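You operate a simulated robot arm through the tools that you are given. There is no shell and no other tool. Be economical: measure what you need, move in short steps, check, and stop when the job is done.

You run a simulated two-armed robot. Do the job below in one go: nothing can be reset, and whatever is moved stays where it is left.

Task
Carry the green crate with both arms and set it on the right granite.

The check looks at the end state, three seconds after you hand in, the way a careful person would. Anything else that was tipped, shoved, dropped, spilled or broken makes it a failure.

Robot
Two 7-joint arms with two-finger parallel grippers on one trunk, on a base that drives. Base frame: it is fixed to the floor where the robot stands at the start and does not move with it; the origin is under the middle of the robot, x ahead of it, y to its left, z up; the surface under the hand at the start is at about z = 71. Lengths are in cm, angles in rad, forces in N, time in s.
The left shoulder is at the start at [6.6, 10.1, 98.4], the right one opposite. With the tool pointing down near the work surface each hand reaches from about 26 to 56 cm from the robot's upright axis, wherever it stands, measured 20 degrees to its own side. Places, roughly: right granite [-190, -360, 70]. Payload 2.4 kg a hand.
The TCP of each hand is the grasp point between the finger pads, 2.4 cm short of the fingertips. In the tool frame z runs along the fingers and y along their closing line. The gripper opens to 6.8 cm. The fingers are 1.7 cm wide and 1 cm thick; the gripper's body (4 by 7 cm) begins 4.1 cm behind the TCP.
Orientation is that of the tool frame in the base frame, as a unit quaternion [x, y, z, w]. With the fingers straight down and closing along the base's y, the tool's x points along the base's -x, its y along +y and its z along -z.

Tools
- The arms move only by the tool drive_tool. It takes "left_rows", "right_rows" or both (then of equal length, played together; a hand with none holds still); each is a list of rows, each a list of 7 numbers: the turn, a rotation vector about the tool's x, y, z in units of 120 degrees (1.0 is 120 degrees), then the shift along the tool's x, y, z in units of 150 mm (1.0 is 150 mm), then the opening, from 0 (shut) to 1 (fully open). In form: [[wx, wy, wz, tx, ty, tz, claw], ...]. A call has 1 to 20 rows; each row is the pose to reach, as a shift and turn from the pose commanded when the call began, along the tool's axes at that moment. A call with a number of a shift or a turn outside -1 to 1 is refused whole. Rows are played at 5 a second. More than 5 cm and 0.15 rad between two rows, or a gripper value outside its range, and nothing of the call is played. A pose out of reach is approached as far as the arm can. The call stops where the force on the tool passes 40 N (or 10 N more than at its start, if that is more) or the arm is blocked; 0.2 s more then pass. Each finger travels about 7.2 cm/s and halts on what it meets, pressing with about 39 N; the grip force reading is that of the motor and also rises with nothing between the fingers. The clock runs only during rows and for 0.2 s after the last one: add rows that repeat a pose to give the fingers time. The reply holds the time, the measured pose of the TCP, the force on the tool along the base axes, the opening and the grip force, in the units named above and with some noise, with the torque about the TCP (base axes, N m) and any sound that the robot's microphone picked up.
- Cameras (640 x 400 px; columns grow to the right, rows downward): "scene" is now at [15.44, -2.98, 113.37]; the picture's right is [-0.35, -0.94, 0.00], its down [-0.60, 0.23, -0.76] and it looks along [0.71, -0.27, -0.65] (base axes); focal length 214 px, centre (320, 200). "left" rides on the left gripper at [8.4, -1.1, -7.5] in its tool frame; the picture's right is [0.13, 0.99, 0.00], its down [-0.60, 0.08, -0.79] and it looks along [-0.79, 0.10, 0.61] (tool axes); focal length 251 px, centre (320, 200). "right" rides on the right gripper at [8.4, 1.1, -7.5] in its tool frame; the picture's right is [-0.13, 0.99, 0.00], its down [-0.60, -0.08, -0.79] and it looks along [-0.79, -0.10, 0.61] (tool axes); focal length 251 px, centre (320, 200).
- snapshot(camera): a new picture of that camera. The clock stands still meanwhile.
- slide_trunk(by): slides the trunk up (or, below 0, down) by that many cm; the arms and the scene camera ride with it, the base frame stays. It gives what a move gives, with no picture.
- roll_base(legs): drives the robot by 1 to 6 legs, each [ahead, left, turn to the left] in cm, cm and rad, along the robot's own axes; the way and the turn of a leg run together, so that a leg with both is an arc; at most 150 cm and 3.142 rad a leg. The arms and the cameras ride along, it lands a little off, and it stops where it bumps. It gives what a move gives.
- turn_head(pan, tilt): turns the head with the scene camera to pan (to the left, within 1.501 rad either way) and tilt (down, from -0.506 to 1.204), counted from straight ahead of the robot. It gives what a move gives.
- probe_pixels(camera, pixels): for up to 12 pixels [column, row] of the newest picture of that camera ("zoom" is the newest enlarged one), the place [x, y, z] in the base frame of the surface seen there, good to about 0.2 cm. The clock stands still meanwhile.
- inspect(camera, box): a new picture of the part [left, top, right, bottom] of that camera's present view, enlarged. The clock stands still meanwhile.
- job_done(): hands the job in; it is judged then, once.

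Go step by step. Measure first, check grasps and placings, and put right what went wrong. The budget is 80 turns and 58 pictures, counting those below and the enlarged ones. Unless the task says otherwise, let go and move clear before handing in, and close with one line.

The tools are called after ">>>" as a command line: name --argument value ..., lists and objects as JSON in quotes. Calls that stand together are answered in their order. drive_tool: Moves the arms, as the interface text tells. Its arguments: {"type":"object","properties":{"left_rows":{"type":"array","items":{"type":"array","items":{"type":"number"}}},"right_rows":{"type":"array","items":{"type":"array","items":{"type":"number"}}}},"required":[]} The other tools are called the same way: slide_trunk (by) slides the trunk up or down; roll_base (legs) drives the base; turn_head (pan, tilt) turns the head that bears the scene camera; snapshot (camera) takes a picture; probe_pixels (camera, pixels) gives the place of the surface under pixels of a picture; inspect (camera, box) takes an enlarged picture of a part of a camera's view; job_done () hands the job in.

At the start:

```text
t: 0.0
left_tool_pos: [40.1, 4.17, 94.84]
left_tcp_rot: [-0.001, 1.0, 0.0, 0.0]
left_ft_force: [0.3, -0.4, 0.5]
left_ft_torque: [0.0, -0.02, 0.01]
left_gripper_width: 6.8
left_grip_force: 0.1
right_tool_pos: [34.8, -28.9, 101.62]
right_tcp_rot: [0.0, 1.0, 0.0, 0.0]
right_ft_force: [-0.4, -0.4, -0.5]
right_ft_torque: [0.01, 0.03, 0.0]
right_gripper_width: 6.78
right_grip_force: 0.1
trunk travel left (down, up): [-20.0, 65.0]
robot x, y, heading: [-0.02, 0.17, -0.001]
head pan, tilt: [-0.361, 0.702]
```

scene: 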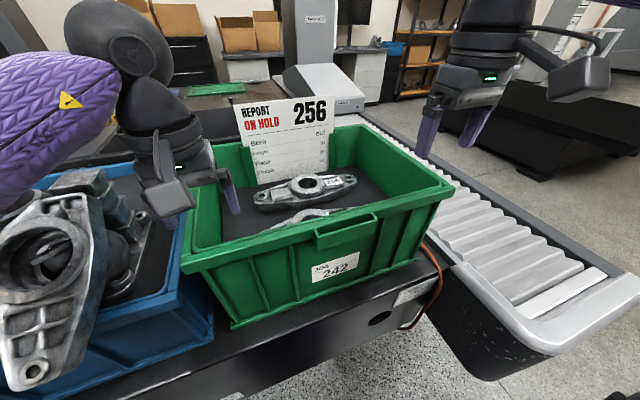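
right: 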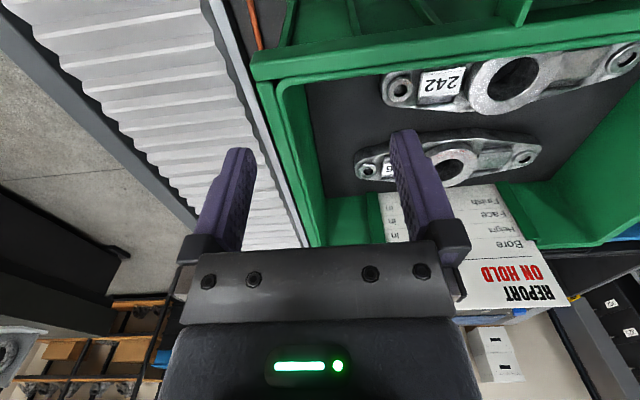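
left: 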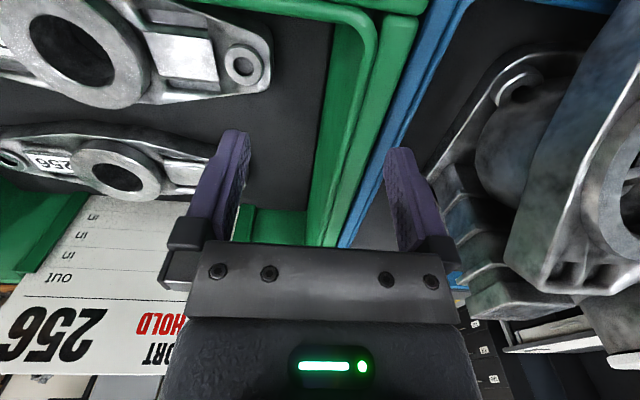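

The scene shows the green crate (label "242", px 335,268) with parts and a report card in it, close beside a blue crate. I'll measure its rims and bottom first.

>>> probe_pixels --camera "scene" --pixels '[[183, 265], [453, 188], [362, 128], [235, 322], [415, 258], [345, 238], [300, 250], [400, 213], [290, 130], [262, 180], [305, 190], [150, 300]]'

>>> probe_pixels --camera "right" --pixels '[[255, 65], [270, 75], [275, 120], [310, 230], [297, 200], [330, 210], [440, 90], [445, 160], [460, 240], [350, 110], [180, 100], [480, 45]]'

>>> probe_pixels --camera "left" --pixels '[[375, 20], [350, 130], [330, 200], [325, 240], [300, 215], [370, 130], [350, 230], [385, 90], [265, 215], [270, 120], [60, 230], [420, 30]]'

>>> turn_head --pan 0 --tilt 0.9

>>> snapshot --camera "scene"

```text
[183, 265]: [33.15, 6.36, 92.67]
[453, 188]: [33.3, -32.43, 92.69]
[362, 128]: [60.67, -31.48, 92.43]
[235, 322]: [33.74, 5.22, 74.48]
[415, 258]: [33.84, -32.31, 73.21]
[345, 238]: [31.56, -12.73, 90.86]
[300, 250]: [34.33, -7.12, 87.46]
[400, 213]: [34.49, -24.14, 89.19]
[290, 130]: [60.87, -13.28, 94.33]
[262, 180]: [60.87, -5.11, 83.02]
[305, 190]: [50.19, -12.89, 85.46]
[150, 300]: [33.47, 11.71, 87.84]
```

```text
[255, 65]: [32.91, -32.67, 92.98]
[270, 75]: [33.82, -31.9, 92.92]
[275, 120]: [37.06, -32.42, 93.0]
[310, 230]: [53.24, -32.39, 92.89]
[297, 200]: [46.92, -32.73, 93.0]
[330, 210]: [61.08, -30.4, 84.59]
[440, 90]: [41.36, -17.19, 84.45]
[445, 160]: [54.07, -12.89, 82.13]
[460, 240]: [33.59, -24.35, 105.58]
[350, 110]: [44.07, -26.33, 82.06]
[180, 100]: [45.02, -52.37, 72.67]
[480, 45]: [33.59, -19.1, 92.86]
```

```text
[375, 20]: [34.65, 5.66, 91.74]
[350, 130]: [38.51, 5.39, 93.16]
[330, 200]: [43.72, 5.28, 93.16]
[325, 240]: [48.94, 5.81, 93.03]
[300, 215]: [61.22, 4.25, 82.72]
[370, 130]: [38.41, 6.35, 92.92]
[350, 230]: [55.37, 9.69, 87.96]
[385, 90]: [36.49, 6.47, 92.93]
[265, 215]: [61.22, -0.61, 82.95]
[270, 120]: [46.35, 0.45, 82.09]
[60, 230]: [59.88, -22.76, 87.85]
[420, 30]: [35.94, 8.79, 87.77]
```

```text
t: 0.8
left_tool_pos: [40.15, 4.24, 94.66]
left_tcp_rot: [-0.001, 1.0, 0.0, 0.001]
left_ft_force: [-0.3, -0.9, -0.6]
left_ft_torque: [-0.04, -0.03, 0.02]
left_gripper_width: 6.77
left_grip_force: 0.1
right_tool_pos: [34.86, -28.84, 101.55]
right_tcp_rot: [0.0, 1.0, 0.0, 0.0]
right_ft_force: [-0.6, -0.9, 0.0]
right_ft_torque: [-0.01, 0.04, -0.02]
right_gripper_width: 6.82
right_grip_force: 0.0
trunk travel left (down, up): [-20.0, 65.0]
robot x, y, heading: [-0.01, -0.34, -0.002]
head pan, tilt: [0.0, 0.901]
```

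```text
54 pictures are left
```

scene: 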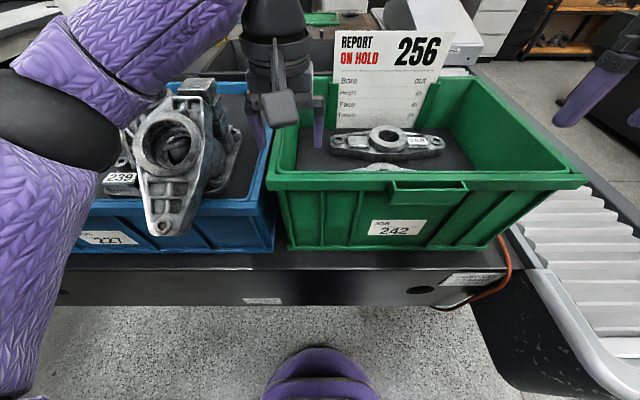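

The rim is at z≈93, spanning x 33–62 and y −33–6.5, with the blue crate about 2 cm away on the left. I'll inspect the orange cable (px 505,250) and the left rim gap, then look towards the goal.

>>> inspect --camera "scene" --box '[400, 160, 600, 320]'

>>> inspect --camera "scene" --box '[220, 20, 500, 260]'

>>> turn_head --pan -1.5 --tilt 0.35

>>> snapshot --camera "scene"

```text
2.50 times, centred on (500, 240) of scene
```

zoom: 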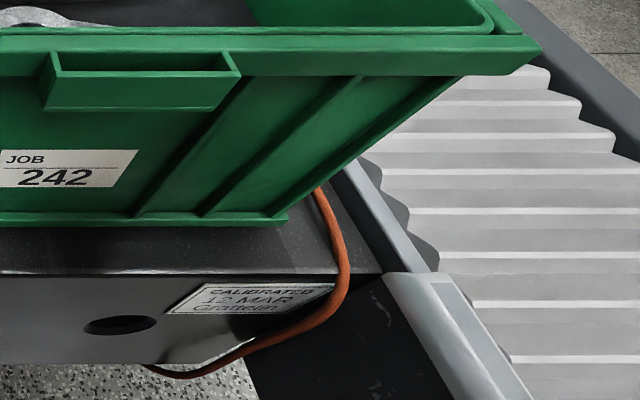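

```text
1.67 times, centred on (360, 140) of scene
```

zoom: 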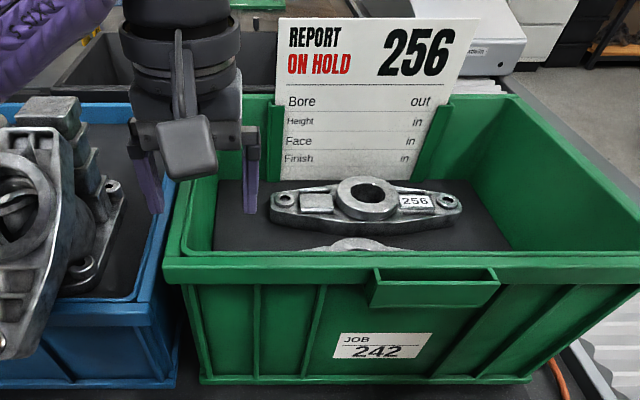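

```text
t: 2.4
left_tool_pos: [40.12, 4.15, 94.66]
left_tcp_rot: [0.0, 1.0, -0.001, 0.0]
left_ft_force: [-0.5, -0.1, -0.6]
left_ft_torque: [0.0, -0.01, -0.02]
left_gripper_width: 6.82
left_grip_force: 0.2
right_tool_pos: [34.68, -28.88, 101.67]
right_tcp_rot: [0.0, 1.0, 0.0, 0.0]
right_ft_force: [0.2, 0.4, -0.4]
right_ft_torque: [0.01, 0.02, -0.02]
right_gripper_width: 6.8
right_grip_force: 0.1
trunk travel left (down, up): [-20.0, 65.0]
robot x, y, heading: [0.04, -0.03, -0.002]
head pan, tilt: [-1.499, 0.351]
```

```text
51 pictures are left
```

scene: 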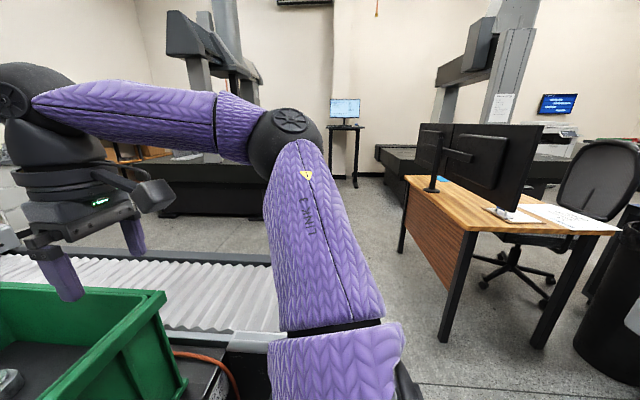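

Two granite measuring machines stand along the −y wall, with a desk between me and the right-hand one. I'll probe the layout.

>>> probe_pixels --camera "scene" --pixels '[[405, 180], [475, 232], [620, 232], [440, 340], [535, 345], [400, 165], [385, 165], [345, 130], [200, 190], [300, 340], [560, 300], [610, 370]]'

>>> inspect --camera "scene" --box '[340, 60, 640, 240]'

```text
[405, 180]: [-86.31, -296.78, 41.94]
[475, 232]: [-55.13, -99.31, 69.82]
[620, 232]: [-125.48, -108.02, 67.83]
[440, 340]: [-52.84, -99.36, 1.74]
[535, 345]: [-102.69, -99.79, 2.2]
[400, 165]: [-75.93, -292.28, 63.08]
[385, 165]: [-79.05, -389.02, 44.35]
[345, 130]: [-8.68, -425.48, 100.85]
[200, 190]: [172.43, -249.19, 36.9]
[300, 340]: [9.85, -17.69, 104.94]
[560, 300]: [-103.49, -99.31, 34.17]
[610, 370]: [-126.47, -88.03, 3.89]
```

```text
2.13 times, centred on (490, 150) of scene
```

zoom: 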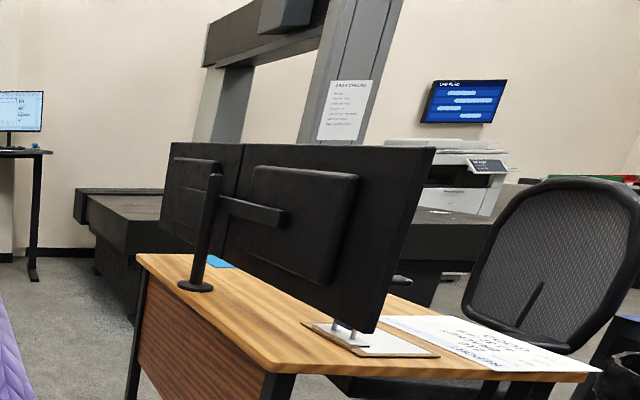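

Layout is understood. First I raise the left hand off the rim (its tips are below z 93), then shift the base right to centre it on the crate.

>>> drive_tool --left_rows '[[0, 0, 0, 0, 0, -0.2, 1], [0, 0, 0, 0, 0, -0.4, 1], [0, 0, 0, 0, 0, -0.55, 1]]'

>>> roll_base --legs '[[0, -13, 0]]'

>>> turn_head --pan 0 --tilt 0.9

>>> snapshot --camera "scene"

```text
t: 3.2
left_tool_pos: [40.16, 4.34, 102.99]
left_tcp_rot: [-0.001, 1.0, 0.0, 0.0]
left_ft_force: [0.5, 0.1, -0.9]
left_ft_torque: [0.01, -0.01, 0.01]
left_gripper_width: 6.8
left_grip_force: 0.0
right_tool_pos: [34.79, -28.86, 101.57]
right_tcp_rot: [0.001, 1.0, -0.001, 0.0]
right_ft_force: [0.3, 0.6, 0.4]
right_ft_torque: [-0.03, -0.02, 0.04]
right_gripper_width: 6.84
right_grip_force: 0.1
trunk travel left (down, up): [-20.0, 65.0]
robot x, y, heading: [0.16, -0.15, -0.001]
head pan, tilt: [-1.499, 0.351]
```

```text
t: 4.5
left_tool_pos: [40.16, -8.79, 103.0]
left_tcp_rot: [0.002, 1.0, 0.001, 0.0]
left_ft_force: [0.0, 0.2, 0.1]
left_ft_torque: [-0.01, -0.01, 0.0]
left_gripper_width: 6.82
left_grip_force: 0.1
right_tool_pos: [34.65, -41.92, 101.62]
right_tcp_rot: [0.002, 1.0, 0.0, 0.0]
right_ft_force: [-0.6, 0.8, 0.3]
right_ft_torque: [0.02, -0.02, 0.0]
right_gripper_width: 6.81
right_grip_force: 0.0
trunk travel left (down, up): [-20.0, 65.0]
robot x, y, heading: [-0.21, -12.85, -0.005]
head pan, tilt: [-1.499, 0.351]
```

```text
t: 6.1
left_tool_pos: [40.13, -8.67, 103.02]
left_tcp_rot: [0.001, 1.0, 0.0, 0.0]
left_ft_force: [-0.4, 0.2, 1.2]
left_ft_torque: [0.01, 0.0, 0.01]
left_gripper_width: 6.84
left_grip_force: 0.1
right_tool_pos: [34.71, -41.64, 101.5]
right_tcp_rot: [0.002, 1.0, 0.001, 0.0]
right_ft_force: [-0.1, 0.0, -0.5]
right_ft_torque: [0.02, 0.04, -0.01]
right_gripper_width: 6.79
right_grip_force: 0.0
trunk travel left (down, up): [-20.0, 65.0]
robot x, y, heading: [-0.15, -12.81, -0.002]
head pan, tilt: [0.0, 0.901]
```

```text
49 pictures are left
```

scene: 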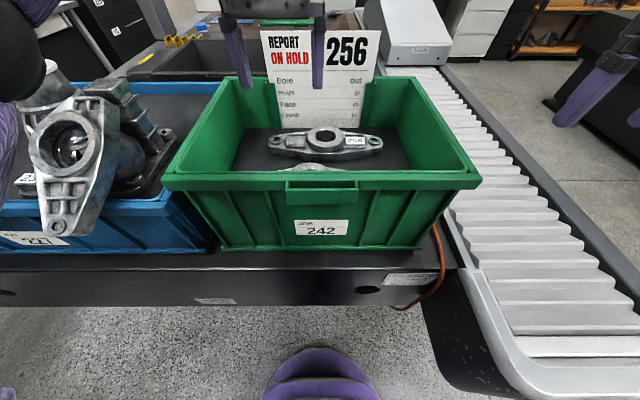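

Centred now. I'll measure the side rims, the gap and the tall casting's nearest points.

>>> probe_pixels --camera "scene" --pixels '[[201, 130], [207, 130], [212, 130], [195, 130], [445, 130], [450, 130], [438, 130], [165, 140], [180, 200], [115, 90], [150, 130], [305, 72]]'

>>> inspect --camera "scene" --box '[100, 70, 260, 190]'

>>> probe_pixels --camera "zoom" --pixels '[[370, 260], [385, 260], [400, 260], [415, 260], [430, 260], [450, 260], [340, 260], [320, 260], [300, 350], [200, 200], [240, 290], [100, 60]]'

```text
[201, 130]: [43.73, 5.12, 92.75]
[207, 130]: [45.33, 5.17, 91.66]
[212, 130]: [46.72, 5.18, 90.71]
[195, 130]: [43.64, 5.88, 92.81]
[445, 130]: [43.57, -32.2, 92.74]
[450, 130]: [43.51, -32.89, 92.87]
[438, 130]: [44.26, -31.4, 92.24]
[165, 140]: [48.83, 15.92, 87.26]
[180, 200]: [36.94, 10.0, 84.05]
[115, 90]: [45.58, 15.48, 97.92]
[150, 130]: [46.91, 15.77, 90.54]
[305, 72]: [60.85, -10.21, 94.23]
```

```text
3.33 times, centred on (180, 130) of scene
```

zoom: 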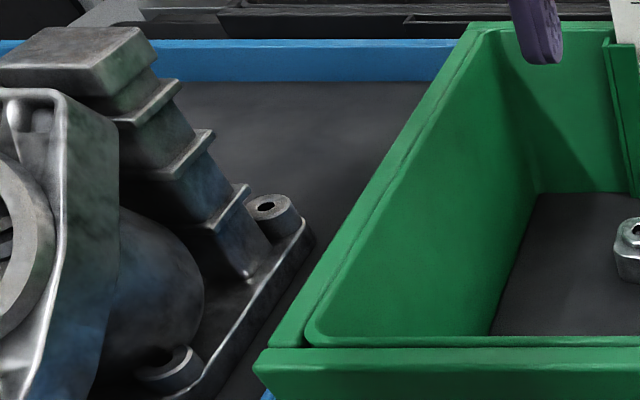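

```text
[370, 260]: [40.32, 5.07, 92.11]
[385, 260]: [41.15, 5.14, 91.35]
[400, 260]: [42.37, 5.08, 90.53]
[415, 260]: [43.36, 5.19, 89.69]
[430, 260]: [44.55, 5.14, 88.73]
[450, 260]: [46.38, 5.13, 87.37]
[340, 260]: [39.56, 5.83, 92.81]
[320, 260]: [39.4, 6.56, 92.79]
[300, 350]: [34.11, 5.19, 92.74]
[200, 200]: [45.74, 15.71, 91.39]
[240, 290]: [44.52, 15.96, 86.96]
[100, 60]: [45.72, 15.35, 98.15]
```

Rim walls: left y 5.1–6.7, right y −31.4 to −33, mid x ≈47. Moving both hands above the rim midpoints.

>>> drive_tool --left_rows '[[0, 0, 0, -0.115, 0.243, 0, 1], [0, 0, 0, -0.229, 0.486, 0, 1], [0, 0, 0, -0.344, 0.729, 0, 1], [0, 0, 0, -0.458, 0.971, 0, 1], [0, 0, 0, -0.458, 0.971, 0, 1]]' --right_rows '[[0, 0, 0, -0.205, 0.157, 0, 1], [0, 0, 0, -0.41, 0.315, 0, 1], [0, 0, 0, -0.615, 0.472, 0, 1], [0, 0, 0, -0.82, 0.629, 0, 1], [0, 0, 0, -0.82, 0.629, 0, 1]]'

>>> snapshot --camera "left"

>>> snapshot --camera "right"

```text
t: 7.3
left_tool_pos: [46.83, 5.83, 103.04]
left_tcp_rot: [0.002, 1.0, 0.001, 0.0]
left_ft_force: [-0.5, 0.4, 0.4]
left_ft_torque: [0.02, 0.02, -0.04]
left_gripper_width: 6.81
left_grip_force: 0.0
right_tool_pos: [44.46, -33.43, 100.82]
right_tcp_rot: [0.003, 1.0, 0.0, -0.001]
right_ft_force: [-0.5, 0.6, 0.5]
right_ft_torque: [0.02, 0.0, 0.0]
right_gripper_width: 6.8
right_grip_force: 0.0
right hand out of reach, approached as far as the arm can: row 4, 5
trunk travel left (down, up): [-20.0, 65.0]
robot x, y, heading: [0.05, -13.19, -0.004]
head pan, tilt: [0.0, 0.901]
```

```text
47 pictures are left
```

left: 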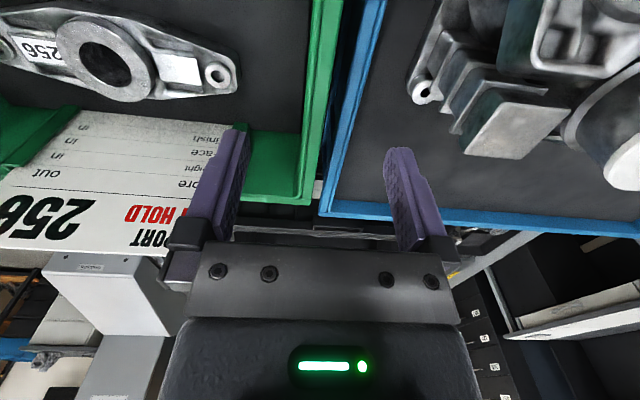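

```text
46 pictures are left
```

right: 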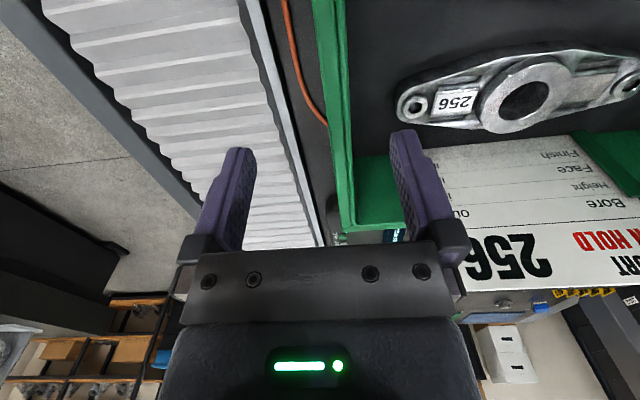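

The right arm falls short (x 44.5). I'll see how far the base may go forward by probing the base front (px 320,352) and table edge.

>>> probe_pixels --camera "scene" --pixels '[[320, 350], [320, 385], [320, 300], [320, 260], [440, 300], [500, 380], [470, 275]]'

```text
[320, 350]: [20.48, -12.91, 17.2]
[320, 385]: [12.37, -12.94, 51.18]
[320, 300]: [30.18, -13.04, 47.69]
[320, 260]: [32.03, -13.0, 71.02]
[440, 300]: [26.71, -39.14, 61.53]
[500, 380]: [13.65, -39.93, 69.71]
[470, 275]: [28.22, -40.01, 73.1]
```

Base front is at x≈21 and the table front at x≈30, so I move forward 4 cm and raise the trunk 8 cm for reach.

>>> slide_trunk --by 8

>>> roll_base --legs '[[4, 0, 0]]'

```text
t: 8.5
left_tool_pos: [46.05, 5.85, 112.07]
left_tcp_rot: [0.002, 1.0, 0.0, 0.014]
left_ft_force: [0.7, 0.6, 0.4]
left_ft_torque: [0.01, 0.01, -0.02]
left_gripper_width: 6.79
left_grip_force: 0.0
right_tool_pos: [43.12, -33.43, 110.93]
right_tcp_rot: [0.002, 1.0, 0.0, 0.027]
right_ft_force: [0.0, 0.0, -0.2]
right_ft_torque: [-0.03, -0.01, 0.0]
right_gripper_width: 6.8
right_grip_force: 0.2
trunk travel left (down, up): [-28.0, 57.0]
robot x, y, heading: [-0.36, -13.12, -0.003]
head pan, tilt: [0.0, 0.901]
```

```text
t: 9.4
left_tool_pos: [50.22, 5.87, 112.16]
left_tcp_rot: [0.002, 1.0, 0.0, 0.014]
left_ft_force: [-0.6, 0.3, -0.4]
left_ft_torque: [0.03, 0.02, 0.0]
left_gripper_width: 6.76
left_grip_force: 0.0
right_tool_pos: [47.1, -33.56, 110.9]
right_tcp_rot: [0.001, 1.0, -0.001, 0.028]
right_ft_force: [0.6, 0.7, 0.4]
right_ft_torque: [0.01, 0.0, 0.01]
right_gripper_width: 6.81
right_grip_force: 0.1
trunk travel left (down, up): [-28.0, 57.0]
robot x, y, heading: [3.73, -12.96, 0.002]
head pan, tilt: [0.0, 0.901]
```

Poses shifted slightly; now I bring both hands to x 47 about 7 cm above grasp height, levelling the tilt.

>>> drive_tool --left_rows '[[0, 0.013, 0, 0.07, 0, 0.25, 1], [0, 0.013, 0, 0.14, 0, 0.5, 1], [0, 0.013, 0, 0.215, 0.002, 0.75, 1], [0, 0.013, 0, 0.215, 0.002, 0.75, 1]]' --right_rows '[[0, 0.013, 0, 0, 0.03, 0.25, 1], [0, 0.027, 0, 0, 0.06, 0.5, 1], [0, 0.027, 0, 0.007, 0.09, 0.7, 1], [0, 0.027, 0, 0.007, 0.09, 0.7, 1]]'

```text
t: 10.4
left_tool_pos: [47.33, 6.01, 100.78]
left_tcp_rot: [0.001, 1.0, 0.0, 0.001]
left_ft_force: [1.2, -0.1, -1.0]
left_ft_torque: [0.01, -0.01, -0.05]
left_gripper_width: 6.8
left_grip_force: 0.1
right_tool_pos: [47.32, -32.05, 100.46]
right_tcp_rot: [0.002, 1.0, 0.001, 0.001]
right_ft_force: [-1.4, -0.2, 0.4]
right_ft_torque: [0.05, -0.01, -0.01]
right_gripper_width: 6.8
right_grip_force: 0.0
trunk travel left (down, up): [-28.0, 57.0]
robot x, y, heading: [3.97, -13.07, -0.004]
head pan, tilt: [0.0, 0.901]
```

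Both are level and aligned. Descending to z ≈91.3 with a slightly narrowed opening.

>>> drive_tool --left_rows '[[0, 0, 0, 0.01, 0, 0.2, 0.8], [0, 0, 0, 0.01, -0.007, 0.4, 0.8], [0, 0, 0, 0.01, -0.007, 0.55, 0.8], [0, 0, 0, 0.01, -0.007, 0.63, 0.8], [0, 0, 0, 0.01, -0.007, 0.63, 0.8]]' --right_rows '[[0, 0, 0, 0.01, 0, 0.2, 0.8], [0, 0, 0, 0.01, -0.007, 0.4, 0.8], [0, 0, 0, 0.01, -0.007, 0.55, 0.8], [0, 0, 0, 0.01, -0.007, 0.61, 0.8], [0, 0, 0, 0.01, -0.007, 0.61, 0.8]]'

>>> snapshot --camera "left"

>>> snapshot --camera "right"

>>> snapshot --camera "scene"

```text
t: 11.6
left_tool_pos: [47.05, 5.59, 91.45]
left_tcp_rot: [0.002, 1.0, 0.0, 0.001]
left_ft_force: [0.6, 0.7, 0.4]
left_ft_torque: [0.0, 0.0, -0.02]
left_gripper_width: 5.46
left_grip_force: 0.0
right_tool_pos: [47.16, -32.51, 91.25]
right_tcp_rot: [0.002, 1.0, 0.0, 0.0]
right_ft_force: [-0.6, -0.1, 0.0]
right_ft_torque: [-0.01, -0.03, -0.01]
right_gripper_width: 5.48
right_grip_force: 0.0
trunk travel left (down, up): [-28.0, 57.0]
robot x, y, heading: [3.71, -12.81, 0.001]
head pan, tilt: [0.0, 0.901]
```

```text
45 pictures are left
```

left: 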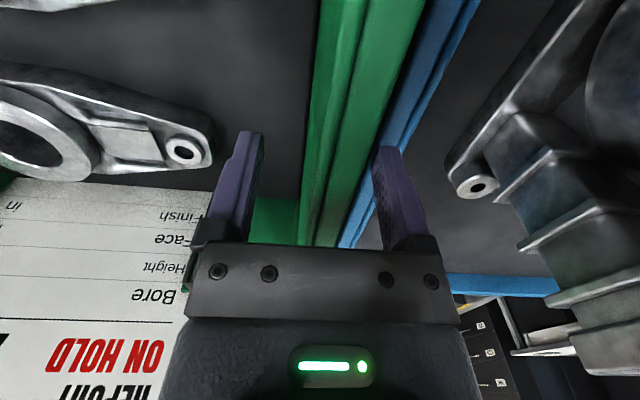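

```text
44 pictures are left
```

right: 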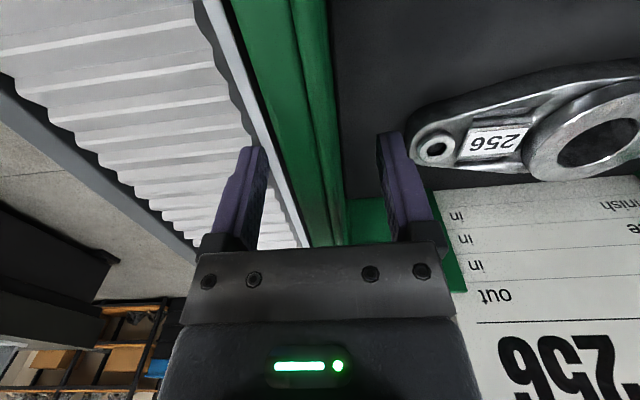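

```text
43 pictures are left
```

scene: 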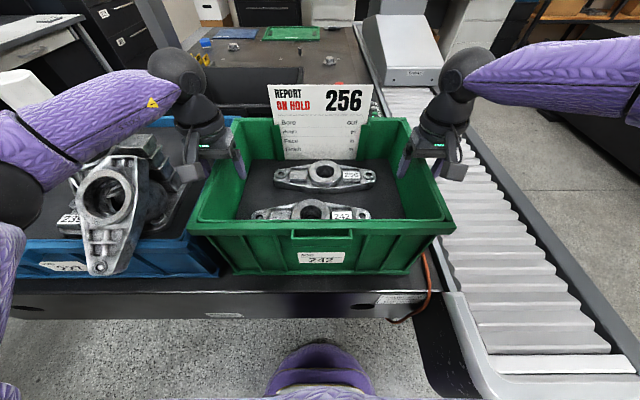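

Both hands straddle the rims cleanly. Closing the grippers.

>>> drive_tool --left_rows '[[0, 0, 0, 0, 0.02, 0, 0.5], [0, 0, 0, 0, 0.02, 0, 0.2], [0, 0, 0, 0, 0.02, 0, 0], [0, 0, 0, 0, 0.02, 0, 0], [0, 0, 0, 0, 0.02, 0, 0]]' --right_rows '[[0, 0, 0, 0, 0.01, 0, 0.5], [0, 0, 0, 0, 0.01, 0, 0.2], [0, 0, 0, 0, 0.01, 0, 0], [0, 0, 0, 0, 0.01, 0, 0], [0, 0, 0, 0, 0.01, 0, 0]]'

```text
t: 12.8
left_tool_pos: [47.08, 5.95, 91.35]
left_tcp_rot: [0.002, 1.0, 0.002, 0.001]
left_ft_force: [-0.3, 28.0, 0.5]
left_ft_torque: [-1.06, -0.09, 0.2]
left_gripper_width: 1.71
left_grip_force: 35.1
right_tool_pos: [47.32, -32.28, 91.32]
right_tcp_rot: [0.003, 1.0, -0.001, 0.0]
right_ft_force: [0.8, -34.6, 6.3]
right_ft_torque: [0.68, -0.29, 0.56]
right_gripper_width: 1.71
right_grip_force: 35.4
trunk travel left (down, up): [-28.0, 57.0]
robot x, y, heading: [3.96, -13.03, -0.002]
head pan, tilt: [0.0, 0.901]
```

Gripped (1.71 cm each), but the hands squeeze the crate between them at about 30 N. I'll relax them outward slightly.

>>> drive_tool --left_rows '[[0, 0, 0, 0, 0.01, 0, 0], [0, 0, 0, 0, 0.01, 0, 0]]' --right_rows '[[0, 0, 0, 0, -0.01, 0, 0], [0, 0, 0, 0, -0.01, 0, 0]]'

```text
t: 13.4
left_tool_pos: [47.2, 6.02, 91.3]
left_tcp_rot: [0.001, 1.0, -0.001, 0.001]
left_ft_force: [-0.9, 17.0, 1.2]
left_ft_torque: [-0.46, 0.1, 0.51]
left_gripper_width: 1.67
left_grip_force: 35.1
right_tool_pos: [47.31, -32.28, 91.28]
right_tcp_rot: [0.003, 1.0, 0.001, 0.0]
right_ft_force: [-1.1, -28.5, 11.2]
right_ft_torque: [0.22, -0.04, 0.32]
right_gripper_width: 1.69
right_grip_force: 35.5
trunk travel left (down, up): [-28.0, 57.0]
robot x, y, heading: [4.14, -12.92, -0.002]
head pan, tilt: [0.0, 0.901]
```

>>> drive_tool --left_rows '[[0, 0, 0, 0, 0.012, 0, 0], [0, 0, 0, 0, 0.012, 0, 0]]' --right_rows '[[0, 0, 0, 0, -0.022, 0, 0], [0, 0, 0, 0, -0.022, 0, 0]]'

```text
t: 14.0
left_tool_pos: [47.07, 5.95, 91.46]
left_tcp_rot: [0.004, 1.0, -0.002, 0.002]
left_ft_force: [3.6, -34.6, -0.1]
left_ft_torque: [0.6, 0.29, 0.73]
left_gripper_width: 1.7
left_grip_force: 35.3
right_tool_pos: [47.31, -32.35, 91.2]
right_tcp_rot: [0.0, 1.0, 0.003, 0.0]
right_ft_force: [-5.6, 25.7, 14.9]
right_ft_torque: [-0.72, 0.42, 0.03]
right_gripper_width: 1.68
right_grip_force: 35.8
trunk travel left (down, up): [-28.0, 57.0]
robot x, y, heading: [3.62, -12.63, -0.001]
head pan, tilt: [0.0, 0.901]
```

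Slight overshoot; going halfway back.

>>> drive_tool --left_rows '[[0, 0, 0, 0, -0.008, 0, 0], [0, 0, 0, 0, -0.008, 0, 0]]' --right_rows '[[0, 0, 0, 0, 0.009, -0.01, 0], [0, 0, 0, 0, 0.009, -0.01, 0]]'

```text
t: 14.6
left_tool_pos: [47.09, 5.99, 91.39]
left_tcp_rot: [0.003, 1.0, -0.002, 0.002]
left_ft_force: [-1.0, -2.9, 0.3]
left_ft_torque: [0.29, -0.64, 0.53]
left_gripper_width: 1.67
left_grip_force: 35.7
right_tool_pos: [47.43, -32.3, 91.28]
right_tcp_rot: [0.0, 1.0, 0.002, -0.001]
right_ft_force: [1.3, 1.2, 0.0]
right_ft_torque: [-0.33, -0.68, -0.11]
right_gripper_width: 1.69
right_grip_force: 35.9
trunk travel left (down, up): [-28.0, 57.0]
robot x, y, heading: [4.1, -13.25, -0.005]
head pan, tilt: [0.0, 0.901]
stopped in row 2 (right hand): the force on the tool passed its limit at 42 N (the readings are from after the stop); the commanded pose is now the measured one
```

Internal forces are near zero now. Lift a little with the trunk and read the weight.

>>> slide_trunk --by 2

>>> snapshot --camera "scene"

```text
t: 15.3
left_tool_pos: [47.2, 6.11, 93.23]
left_tcp_rot: [0.004, 1.0, -0.002, 0.0]
left_ft_force: [1.1, -5.5, -14.4]
left_ft_torque: [0.3, 0.03, 0.64]
left_gripper_width: 1.67
left_grip_force: 35.7
right_tool_pos: [47.47, -32.21, 93.12]
right_tcp_rot: [0.0, 1.0, 0.002, -0.001]
right_ft_force: [-1.7, 5.6, -14.3]
right_ft_torque: [-0.32, 0.09, 0.0]
right_gripper_width: 1.69
right_grip_force: 36.3
trunk travel left (down, up): [-30.0, 55.0]
robot x, y, heading: [4.06, -13.03, 0.002]
head pan, tilt: [0.0, 0.901]
```

```text
42 pictures are left
```

scene: 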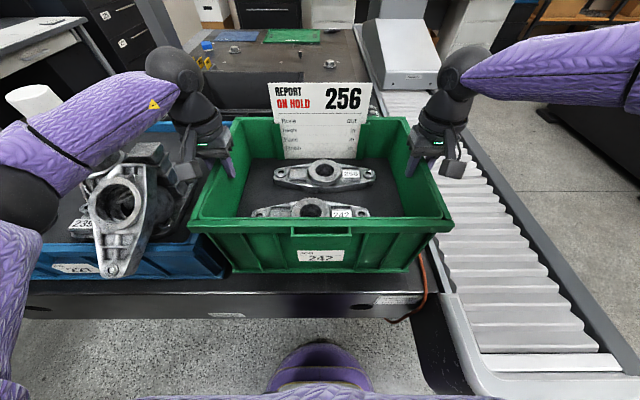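

Lifted: 14.4 N per hand, level and balanced. Raising 10 cm more to clear the blue crate before backing out.

>>> slide_trunk --by 10

>>> snapshot --camera "scene"

>>> snapshot --camera "left"

```text
t: 16.6
left_tool_pos: [47.31, 6.0, 103.2]
left_tcp_rot: [0.003, 1.0, -0.002, 0.001]
left_ft_force: [1.0, -5.7, -14.0]
left_ft_torque: [0.21, 0.05, 0.61]
left_gripper_width: 1.69
left_grip_force: 36.1
right_tool_pos: [47.63, -32.31, 103.19]
right_tcp_rot: [0.0, 1.0, 0.002, -0.002]
right_ft_force: [-1.7, 5.2, -15.1]
right_ft_torque: [-0.41, 0.04, -0.1]
right_gripper_width: 1.7
right_grip_force: 35.5
trunk travel left (down, up): [-40.0, 45.0]
robot x, y, heading: [3.92, -12.66, -0.003]
head pan, tilt: [0.0, 0.901]
```

```text
41 pictures are left
```

scene: 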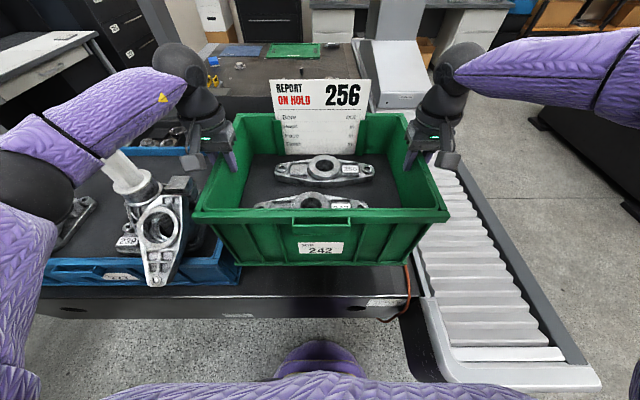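

```text
40 pictures are left
```

left: 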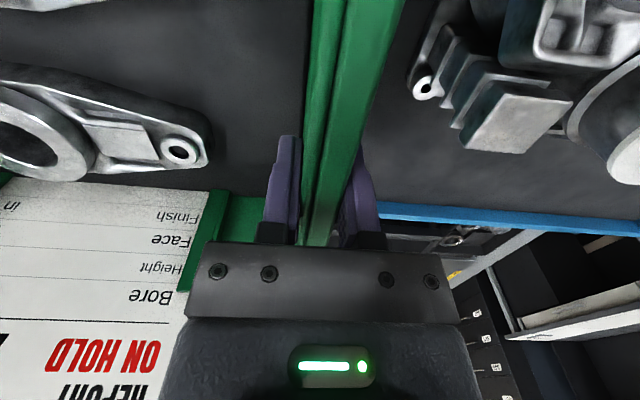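

The left forearm is near the shaft in the blue crate (px 122,168). I'll measure both before reversing.

>>> probe_pixels --camera "scene" --pixels '[[115, 158], [122, 175], [135, 190], [95, 155], [60, 185], [40, 220], [180, 190], [30, 270], [160, 90], [500, 370], [590, 365]]'

```text
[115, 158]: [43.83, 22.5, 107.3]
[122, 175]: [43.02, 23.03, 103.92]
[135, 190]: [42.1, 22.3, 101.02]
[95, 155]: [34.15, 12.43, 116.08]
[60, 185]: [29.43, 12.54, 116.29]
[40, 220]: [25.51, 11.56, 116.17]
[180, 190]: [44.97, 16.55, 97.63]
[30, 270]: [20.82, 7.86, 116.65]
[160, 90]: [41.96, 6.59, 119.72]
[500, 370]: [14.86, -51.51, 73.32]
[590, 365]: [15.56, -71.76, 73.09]
```

Shaft top is z≈108, the forearm about 116. I'll raise another 12 cm for clearance, back out 40 cm, then survey.

>>> slide_trunk --by 12

>>> roll_base --legs '[[-20, 0, 0], [-20, 0, 0]]'

>>> turn_head --pan -1.2 --tilt 0.5

>>> snapshot --camera "scene"

```text
t: 18.1
left_tool_pos: [47.3, 6.1, 115.31]
left_tcp_rot: [0.003, 1.0, -0.002, 0.001]
left_ft_force: [-0.6, -10.1, -8.7]
left_ft_torque: [-1.49, -0.65, 0.11]
left_gripper_width: 1.72
left_grip_force: 35.9
right_tool_pos: [47.28, -32.26, 115.98]
right_tcp_rot: [0.0, 1.0, 0.003, 0.006]
right_ft_force: [0.9, 11.2, -20.4]
right_ft_torque: [-0.84, 0.79, -0.42]
right_gripper_width: 1.73
right_grip_force: 36.3
trunk travel left (down, up): [-52.0, 33.0]
robot x, y, heading: [4.47, -12.87, -0.005]
head pan, tilt: [0.0, 0.901]
```

```text
t: 20.9
left_tool_pos: [7.1, 6.18, 115.36]
left_tcp_rot: [0.002, 1.0, -0.003, 0.0]
left_ft_force: [-1.6, -24.1, -8.3]
left_ft_torque: [-1.3, 0.37, 0.0]
left_gripper_width: 1.7
left_grip_force: 35.9
right_tool_pos: [7.29, -32.07, 115.92]
right_tcp_rot: [-0.002, 1.0, 0.003, 0.007]
right_ft_force: [0.8, 23.4, -19.4]
right_ft_torque: [-0.86, -0.19, -0.35]
right_gripper_width: 1.72
right_grip_force: 36.3
trunk travel left (down, up): [-52.0, 33.0]
robot x, y, heading: [-36.12, -12.78, -0.001]
head pan, tilt: [0.0, 0.901]
```

```text
t: 22.3
left_tool_pos: [7.34, 6.21, 115.27]
left_tcp_rot: [0.002, 1.0, -0.002, 0.0]
left_ft_force: [-1.4, -3.0, -8.9]
left_ft_torque: [-1.33, -0.05, 0.01]
left_gripper_width: 1.74
left_grip_force: 35.8
right_tool_pos: [7.35, -32.06, 115.9]
right_tcp_rot: [-0.002, 1.0, 0.003, 0.006]
right_ft_force: [1.2, 2.4, -19.7]
right_ft_torque: [-0.76, 0.18, -0.43]
right_gripper_width: 1.68
right_grip_force: 36.3
trunk travel left (down, up): [-52.0, 33.0]
robot x, y, heading: [-36.28, -12.59, -0.002]
head pan, tilt: [-1.201, 0.499]
```

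```text
39 pictures are left
```

scene: 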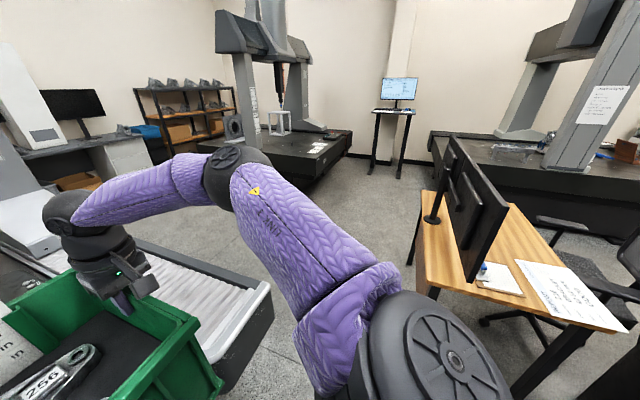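

The view shows the right granite (px 430–640, 130–195). I'll probe it and the obstacles, and the crate rims for level.

>>> probe_pixels --camera "scene" --pixels '[[435, 132], [432, 150], [490, 155], [540, 185], [520, 150], [505, 205], [450, 140], [540, 260], [412, 262], [340, 165], [385, 130], [265, 335]]'

>>> inspect --camera "scene" --box '[400, 80, 640, 240]'

>>> turn_head --pan 0 --tilt 0.9

>>> snapshot --camera "scene"

```text
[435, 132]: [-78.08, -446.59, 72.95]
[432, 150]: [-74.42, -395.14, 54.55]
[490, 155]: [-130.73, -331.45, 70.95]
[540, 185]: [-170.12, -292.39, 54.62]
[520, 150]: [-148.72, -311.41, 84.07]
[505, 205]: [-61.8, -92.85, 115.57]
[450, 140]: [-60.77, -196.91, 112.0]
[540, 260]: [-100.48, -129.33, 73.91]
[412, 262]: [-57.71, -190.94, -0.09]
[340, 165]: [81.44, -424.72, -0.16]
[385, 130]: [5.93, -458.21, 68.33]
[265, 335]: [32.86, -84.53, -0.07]
```

```text
2.50 times, centred on (520, 160) of scene
```

zoom: 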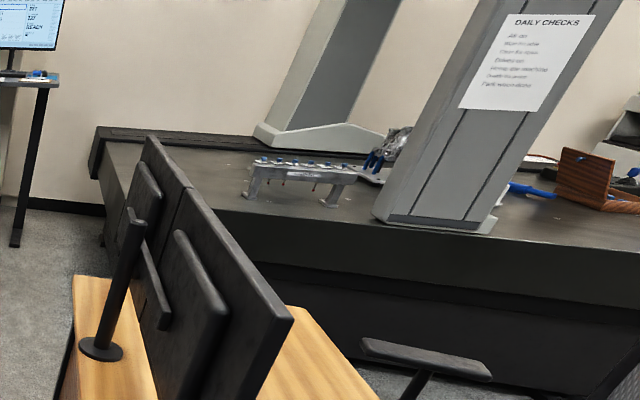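

```text
t: 23.7
left_tool_pos: [7.26, 6.16, 115.34]
left_tcp_rot: [0.002, 1.0, -0.002, 0.001]
left_ft_force: [-1.8, -3.7, -9.0]
left_ft_torque: [-1.33, -0.13, 0.11]
left_gripper_width: 1.7
left_grip_force: 35.8
right_tool_pos: [7.31, -31.9, 115.89]
right_tcp_rot: [-0.002, 1.0, 0.003, 0.007]
right_ft_force: [0.2, 3.0, -19.9]
right_ft_torque: [-0.79, 0.22, -0.35]
right_gripper_width: 1.72
right_grip_force: 35.8
trunk travel left (down, up): [-52.0, 33.0]
robot x, y, heading: [-35.43, -12.4, -0.0]
head pan, tilt: [0.0, 0.901]
```

```text
37 pictures are left
```

scene: 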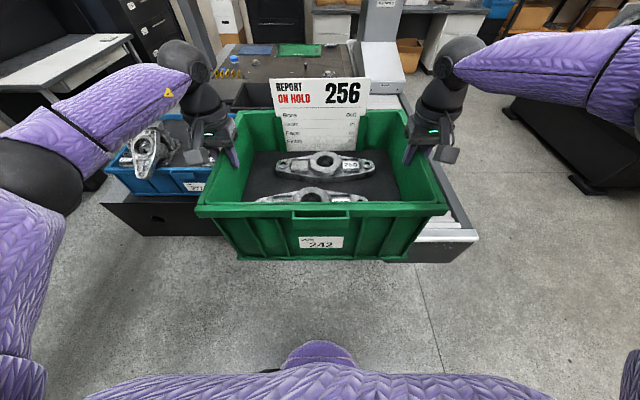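

Crate is level, contents undisturbed, blue crate untouched. I'll probe the arm extents for corridor clearance past the desk monitors (top z≈116).

>>> probe_pixels --camera "scene" --pixels '[[40, 160], [20, 200], [10, 250], [60, 120], [600, 60], [625, 120], [10, 380], [635, 385], [200, 212], [445, 212], [208, 205], [437, 205]]'

>>> turn_head --pan -1.5 --tilt 0.8

>>> snapshot --camera "scene"

```text
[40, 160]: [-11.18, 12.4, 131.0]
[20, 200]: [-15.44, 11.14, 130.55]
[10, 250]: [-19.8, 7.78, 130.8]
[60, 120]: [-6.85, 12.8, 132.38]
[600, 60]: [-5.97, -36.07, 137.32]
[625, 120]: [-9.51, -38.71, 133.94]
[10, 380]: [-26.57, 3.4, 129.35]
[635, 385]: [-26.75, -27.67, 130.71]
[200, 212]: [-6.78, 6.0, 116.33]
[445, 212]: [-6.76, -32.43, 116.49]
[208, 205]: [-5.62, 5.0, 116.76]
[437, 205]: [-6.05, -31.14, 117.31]
```

```text
t: 25.3
left_tool_pos: [7.26, 6.17, 115.35]
left_tcp_rot: [0.002, 1.0, -0.003, 0.001]
left_ft_force: [-1.5, -4.0, -8.9]
left_ft_torque: [-1.28, 0.17, 0.04]
left_gripper_width: 1.73
left_grip_force: 35.2
right_tool_pos: [7.33, -31.95, 115.85]
right_tcp_rot: [-0.002, 1.0, 0.003, 0.007]
right_ft_force: [0.0, 4.5, -18.6]
right_ft_torque: [-0.81, -0.06, -0.37]
right_gripper_width: 1.69
right_grip_force: 36.4
trunk travel left (down, up): [-52.0, 33.0]
robot x, y, heading: [-35.97, -12.83, -0.004]
head pan, tilt: [-1.499, 0.799]
```

```text
36 pictures are left
```

scene: 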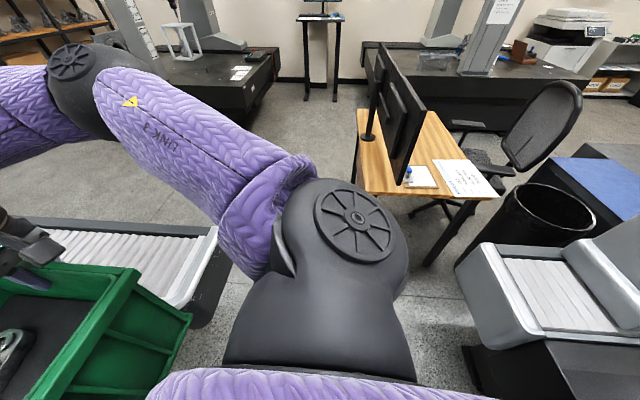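

The space behind has another machine (px 500,290). I'll probe the corridor's bounding points.

>>> probe_pixels --camera "scene" --pixels '[[480, 245], [500, 345], [475, 350], [215, 230], [190, 300], [430, 264], [358, 110], [376, 45], [400, 180], [360, 190], [230, 290], [470, 270]]'

```text
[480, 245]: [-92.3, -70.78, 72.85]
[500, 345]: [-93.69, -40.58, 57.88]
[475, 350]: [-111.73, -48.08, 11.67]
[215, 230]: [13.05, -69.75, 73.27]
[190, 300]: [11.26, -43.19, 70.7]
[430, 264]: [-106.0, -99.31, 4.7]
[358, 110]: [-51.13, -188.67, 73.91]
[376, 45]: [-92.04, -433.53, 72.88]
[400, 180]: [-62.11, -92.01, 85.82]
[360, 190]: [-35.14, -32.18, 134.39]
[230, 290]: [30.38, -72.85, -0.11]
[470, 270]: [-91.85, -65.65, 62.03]
```

Corridor is x −51…11, so driving along x≈−15 is clear for base and raised load. Turning right 90°, shifting left 21, then ahead.

>>> roll_base --legs '[[0, 0, -0.785], [0, 0, -0.785], [0, 21, 0]]'

>>> roll_base --legs '[[75, 0, 0], [75, 0, 0]]'

>>> turn_head --pan -0.7 --tilt 0.5

>>> snapshot --camera "scene"

```text
t: 31.1
left_tool_pos: [3.68, -56.0, 115.38]
left_tcp_rot: [0.708, 0.707, -0.003, -0.001]
left_ft_force: [-2.9, 0.7, -9.2]
left_ft_torque: [0.07, 1.34, 0.0]
left_gripper_width: 1.71
left_grip_force: 35.8
right_tool_pos: [-34.46, -56.11, 115.84]
right_tcp_rot: [0.706, 0.708, -0.004, 0.006]
right_ft_force: [4.0, -1.2, -19.8]
right_ft_torque: [0.05, 0.74, -0.39]
right_gripper_width: 1.73
right_grip_force: 35.5
trunk travel left (down, up): [-52.0, 33.0]
robot x, y, heading: [-15.33, -12.83, -1.569]
head pan, tilt: [-1.499, 0.799]
```

```text
t: 38.7
left_tool_pos: [5.48, -203.84, 115.23]
left_tcp_rot: [0.704, 0.711, -0.001, -0.001]
left_ft_force: [-1.4, 0.4, -9.4]
left_ft_torque: [-0.01, 1.29, 0.07]
left_gripper_width: 1.72
left_grip_force: 35.9
right_tool_pos: [-32.9, -204.37, 115.81]
right_tcp_rot: [0.7, 0.714, -0.002, 0.006]
right_ft_force: [1.1, -0.8, -19.5]
right_ft_torque: [0.12, 0.57, -0.37]
right_gripper_width: 1.73
right_grip_force: 35.1
trunk travel left (down, up): [-52.0, 33.0]
robot x, y, heading: [-14.26, -160.61, -1.56]
head pan, tilt: [-1.499, 0.799]
```

```text
t: 39.9
left_tool_pos: [5.47, -203.81, 115.39]
left_tcp_rot: [0.704, 0.71, -0.002, -0.001]
left_ft_force: [-1.0, 0.8, -8.1]
left_ft_torque: [0.03, 1.35, -0.02]
left_gripper_width: 1.75
left_grip_force: 36.2
right_tool_pos: [-32.82, -204.27, 115.8]
right_tcp_rot: [0.701, 0.713, -0.002, 0.005]
right_ft_force: [1.4, -1.2, -20.6]
right_ft_torque: [0.07, 0.71, -0.43]
right_gripper_width: 1.7
right_grip_force: 36.0
trunk travel left (down, up): [-52.0, 33.0]
robot x, y, heading: [-14.08, -160.46, -1.559]
head pan, tilt: [-0.7, 0.499]
```

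```text
35 pictures are left
```

scene: 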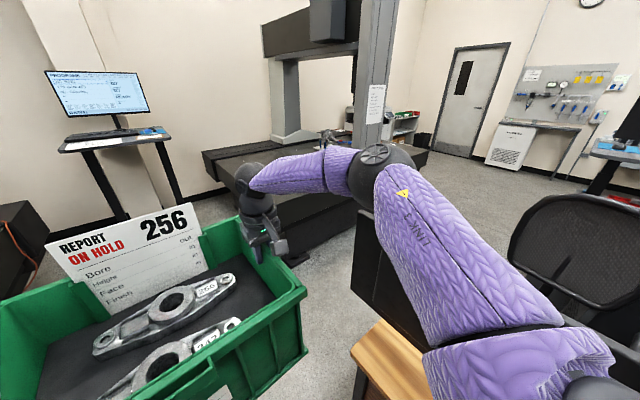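

All steady. Going 80 cm further, then turning 45° right to look over the granite.

>>> roll_base --legs '[[80, 0, 0], [0, 0, -0.785]]'

>>> turn_head --pan 0.1 --tilt 0.4

>>> snapshot --camera "scene"

```text
t: 46.3
left_tool_pos: [-30.2, -285.98, 115.2]
left_tcp_rot: [0.923, 0.384, -0.001, -0.002]
left_ft_force: [0.2, 1.6, -9.5]
left_ft_torque: [0.91, 0.93, 0.03]
left_gripper_width: 1.69
left_grip_force: 35.8
right_tool_pos: [-57.49, -259.09, 115.89]
right_tcp_rot: [0.922, 0.388, -0.004, 0.005]
right_ft_force: [0.6, -1.8, -19.7]
right_ft_torque: [0.49, 0.31, -0.39]
right_gripper_width: 1.72
right_grip_force: 36.0
trunk travel left (down, up): [-52.0, 33.0]
robot x, y, heading: [-13.51, -241.86, -2.348]
head pan, tilt: [-0.7, 0.499]
```

```text
t: 47.4
left_tool_pos: [-30.05, -285.95, 115.31]
left_tcp_rot: [0.923, 0.385, -0.001, -0.002]
left_ft_force: [-0.2, 0.9, -9.4]
left_ft_torque: [0.98, 0.92, -0.08]
left_gripper_width: 1.7
left_grip_force: 35.3
right_tool_pos: [-57.31, -259.2, 115.82]
right_tcp_rot: [0.922, 0.387, -0.005, 0.004]
right_ft_force: [-0.4, -1.4, -19.3]
right_ft_torque: [0.55, 0.44, -0.4]
right_gripper_width: 1.72
right_grip_force: 35.3
trunk travel left (down, up): [-52.0, 33.0]
robot x, y, heading: [-13.18, -241.7, -2.349]
head pan, tilt: [0.099, 0.4]
```

```text
34 pictures are left
```

scene: 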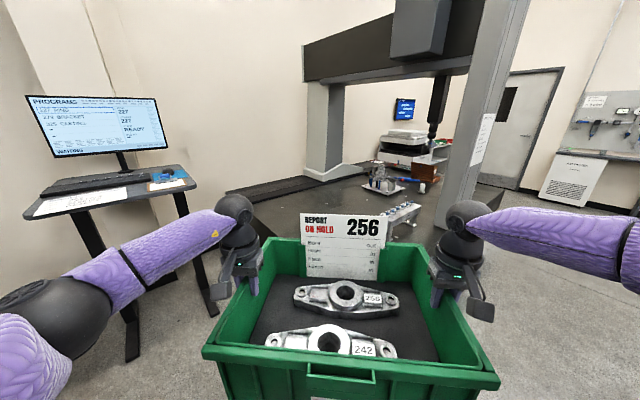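

The granite's near end looks free apart from a small fixture (px 400,213). Zooming and probing.

>>> inspect --camera "scene" --box '[220, 130, 480, 260]'

>>> probe_pixels --camera "zoom" --pixels '[[20, 155], [60, 190], [100, 240], [190, 200], [250, 160], [330, 150], [385, 230], [430, 215], [480, 190], [560, 200], [380, 130], [130, 170]]'

```text
2.46 times, centred on (350, 195) of scene
```

zoom: 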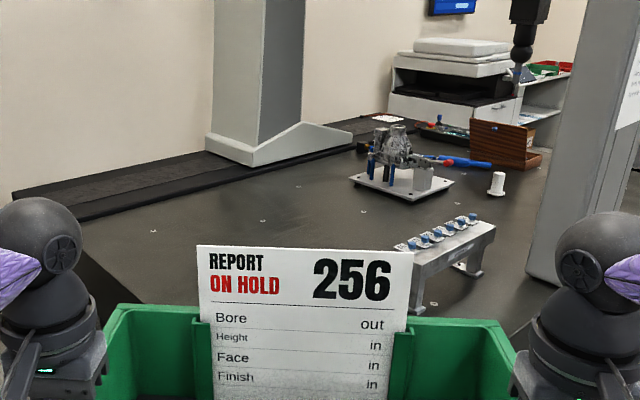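

```text
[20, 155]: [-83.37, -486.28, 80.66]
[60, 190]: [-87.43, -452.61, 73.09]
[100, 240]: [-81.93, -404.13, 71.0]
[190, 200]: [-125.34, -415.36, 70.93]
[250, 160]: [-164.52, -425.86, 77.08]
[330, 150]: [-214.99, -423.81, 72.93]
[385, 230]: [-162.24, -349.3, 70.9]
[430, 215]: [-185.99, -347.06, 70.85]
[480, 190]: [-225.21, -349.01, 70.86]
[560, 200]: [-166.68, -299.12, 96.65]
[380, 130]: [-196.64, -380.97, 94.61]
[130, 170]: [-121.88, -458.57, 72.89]
```

The strip of granite at x −80…−120, y −350…−430 is free. I'll probe the fixture feet, granite edge and monitor stand.

>>> probe_pixels --camera "zoom" --pixels '[[428, 318], [400, 250], [485, 235], [472, 275], [455, 265], [95, 255], [140, 300], [108, 290], [415, 305]]'

>>> probe_pixels --camera "scene" --pixels '[[35, 215], [198, 185], [110, 95], [25, 98], [170, 148], [135, 355], [210, 312], [260, 225]]'

```text
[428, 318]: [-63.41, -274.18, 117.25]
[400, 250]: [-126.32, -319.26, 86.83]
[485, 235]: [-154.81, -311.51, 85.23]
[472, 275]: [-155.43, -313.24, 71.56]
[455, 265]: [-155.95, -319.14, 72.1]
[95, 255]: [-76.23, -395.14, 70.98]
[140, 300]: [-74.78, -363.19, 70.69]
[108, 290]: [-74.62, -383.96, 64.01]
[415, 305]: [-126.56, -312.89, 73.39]
```

```text
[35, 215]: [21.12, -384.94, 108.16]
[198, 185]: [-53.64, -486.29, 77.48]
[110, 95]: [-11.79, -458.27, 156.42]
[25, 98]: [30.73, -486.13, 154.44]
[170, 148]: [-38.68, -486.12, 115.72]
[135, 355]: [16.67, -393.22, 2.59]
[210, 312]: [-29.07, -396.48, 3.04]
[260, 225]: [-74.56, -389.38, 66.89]
```

Fixture lies at y > −322 and stand at y < −385, so y≈−345 is a clear approach from the granite's end (edge x=−75). Turning to face −x and strafing there.

>>> roll_base --legs '[[0, 0, -0.79], [0, 52, 0], [0, 51, 0]]'

>>> turn_head --pan 0 --tilt 0.75

>>> snapshot --camera "scene"

```text
t: 55.1
left_tool_pos: [-56.26, -365.48, 115.29]
left_tcp_rot: [1.0, -0.001, -0.001, -0.002]
left_ft_force: [0.0, 0.5, -8.4]
left_ft_torque: [1.34, 0.04, 0.05]
left_gripper_width: 1.66
left_grip_force: 36.1
right_tool_pos: [-56.53, -327.16, 115.77]
right_tcp_rot: [1.0, 0.002, -0.006, 0.002]
right_ft_force: [-1.5, -1.5, -19.3]
right_ft_torque: [0.6, -0.21, -0.32]
right_gripper_width: 1.73
right_grip_force: 36.0
trunk travel left (down, up): [-52.0, 33.0]
robot x, y, heading: [-13.04, -346.11, -3.142]
head pan, tilt: [0.099, 0.4]
```

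```text
t: 56.0
left_tool_pos: [-56.39, -365.37, 115.38]
left_tcp_rot: [1.0, -0.001, -0.001, -0.003]
left_ft_force: [0.9, 1.3, -8.0]
left_ft_torque: [1.45, -0.26, -0.07]
left_gripper_width: 1.73
left_grip_force: 35.6
right_tool_pos: [-56.49, -327.04, 115.86]
right_tcp_rot: [1.0, 0.002, -0.005, 0.002]
right_ft_force: [-1.5, -1.1, -20.0]
right_ft_torque: [0.75, 0.12, -0.4]
right_gripper_width: 1.71
right_grip_force: 35.5
trunk travel left (down, up): [-52.0, 33.0]
robot x, y, heading: [-12.89, -346.28, -3.139]
head pan, tilt: [0.0, 0.75]
```

```text
32 pictures are left
```

scene: 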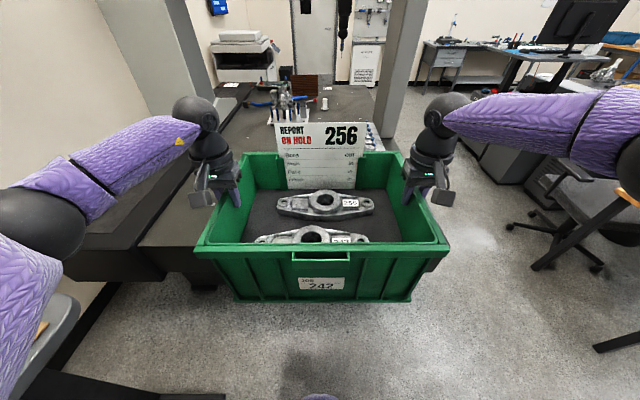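

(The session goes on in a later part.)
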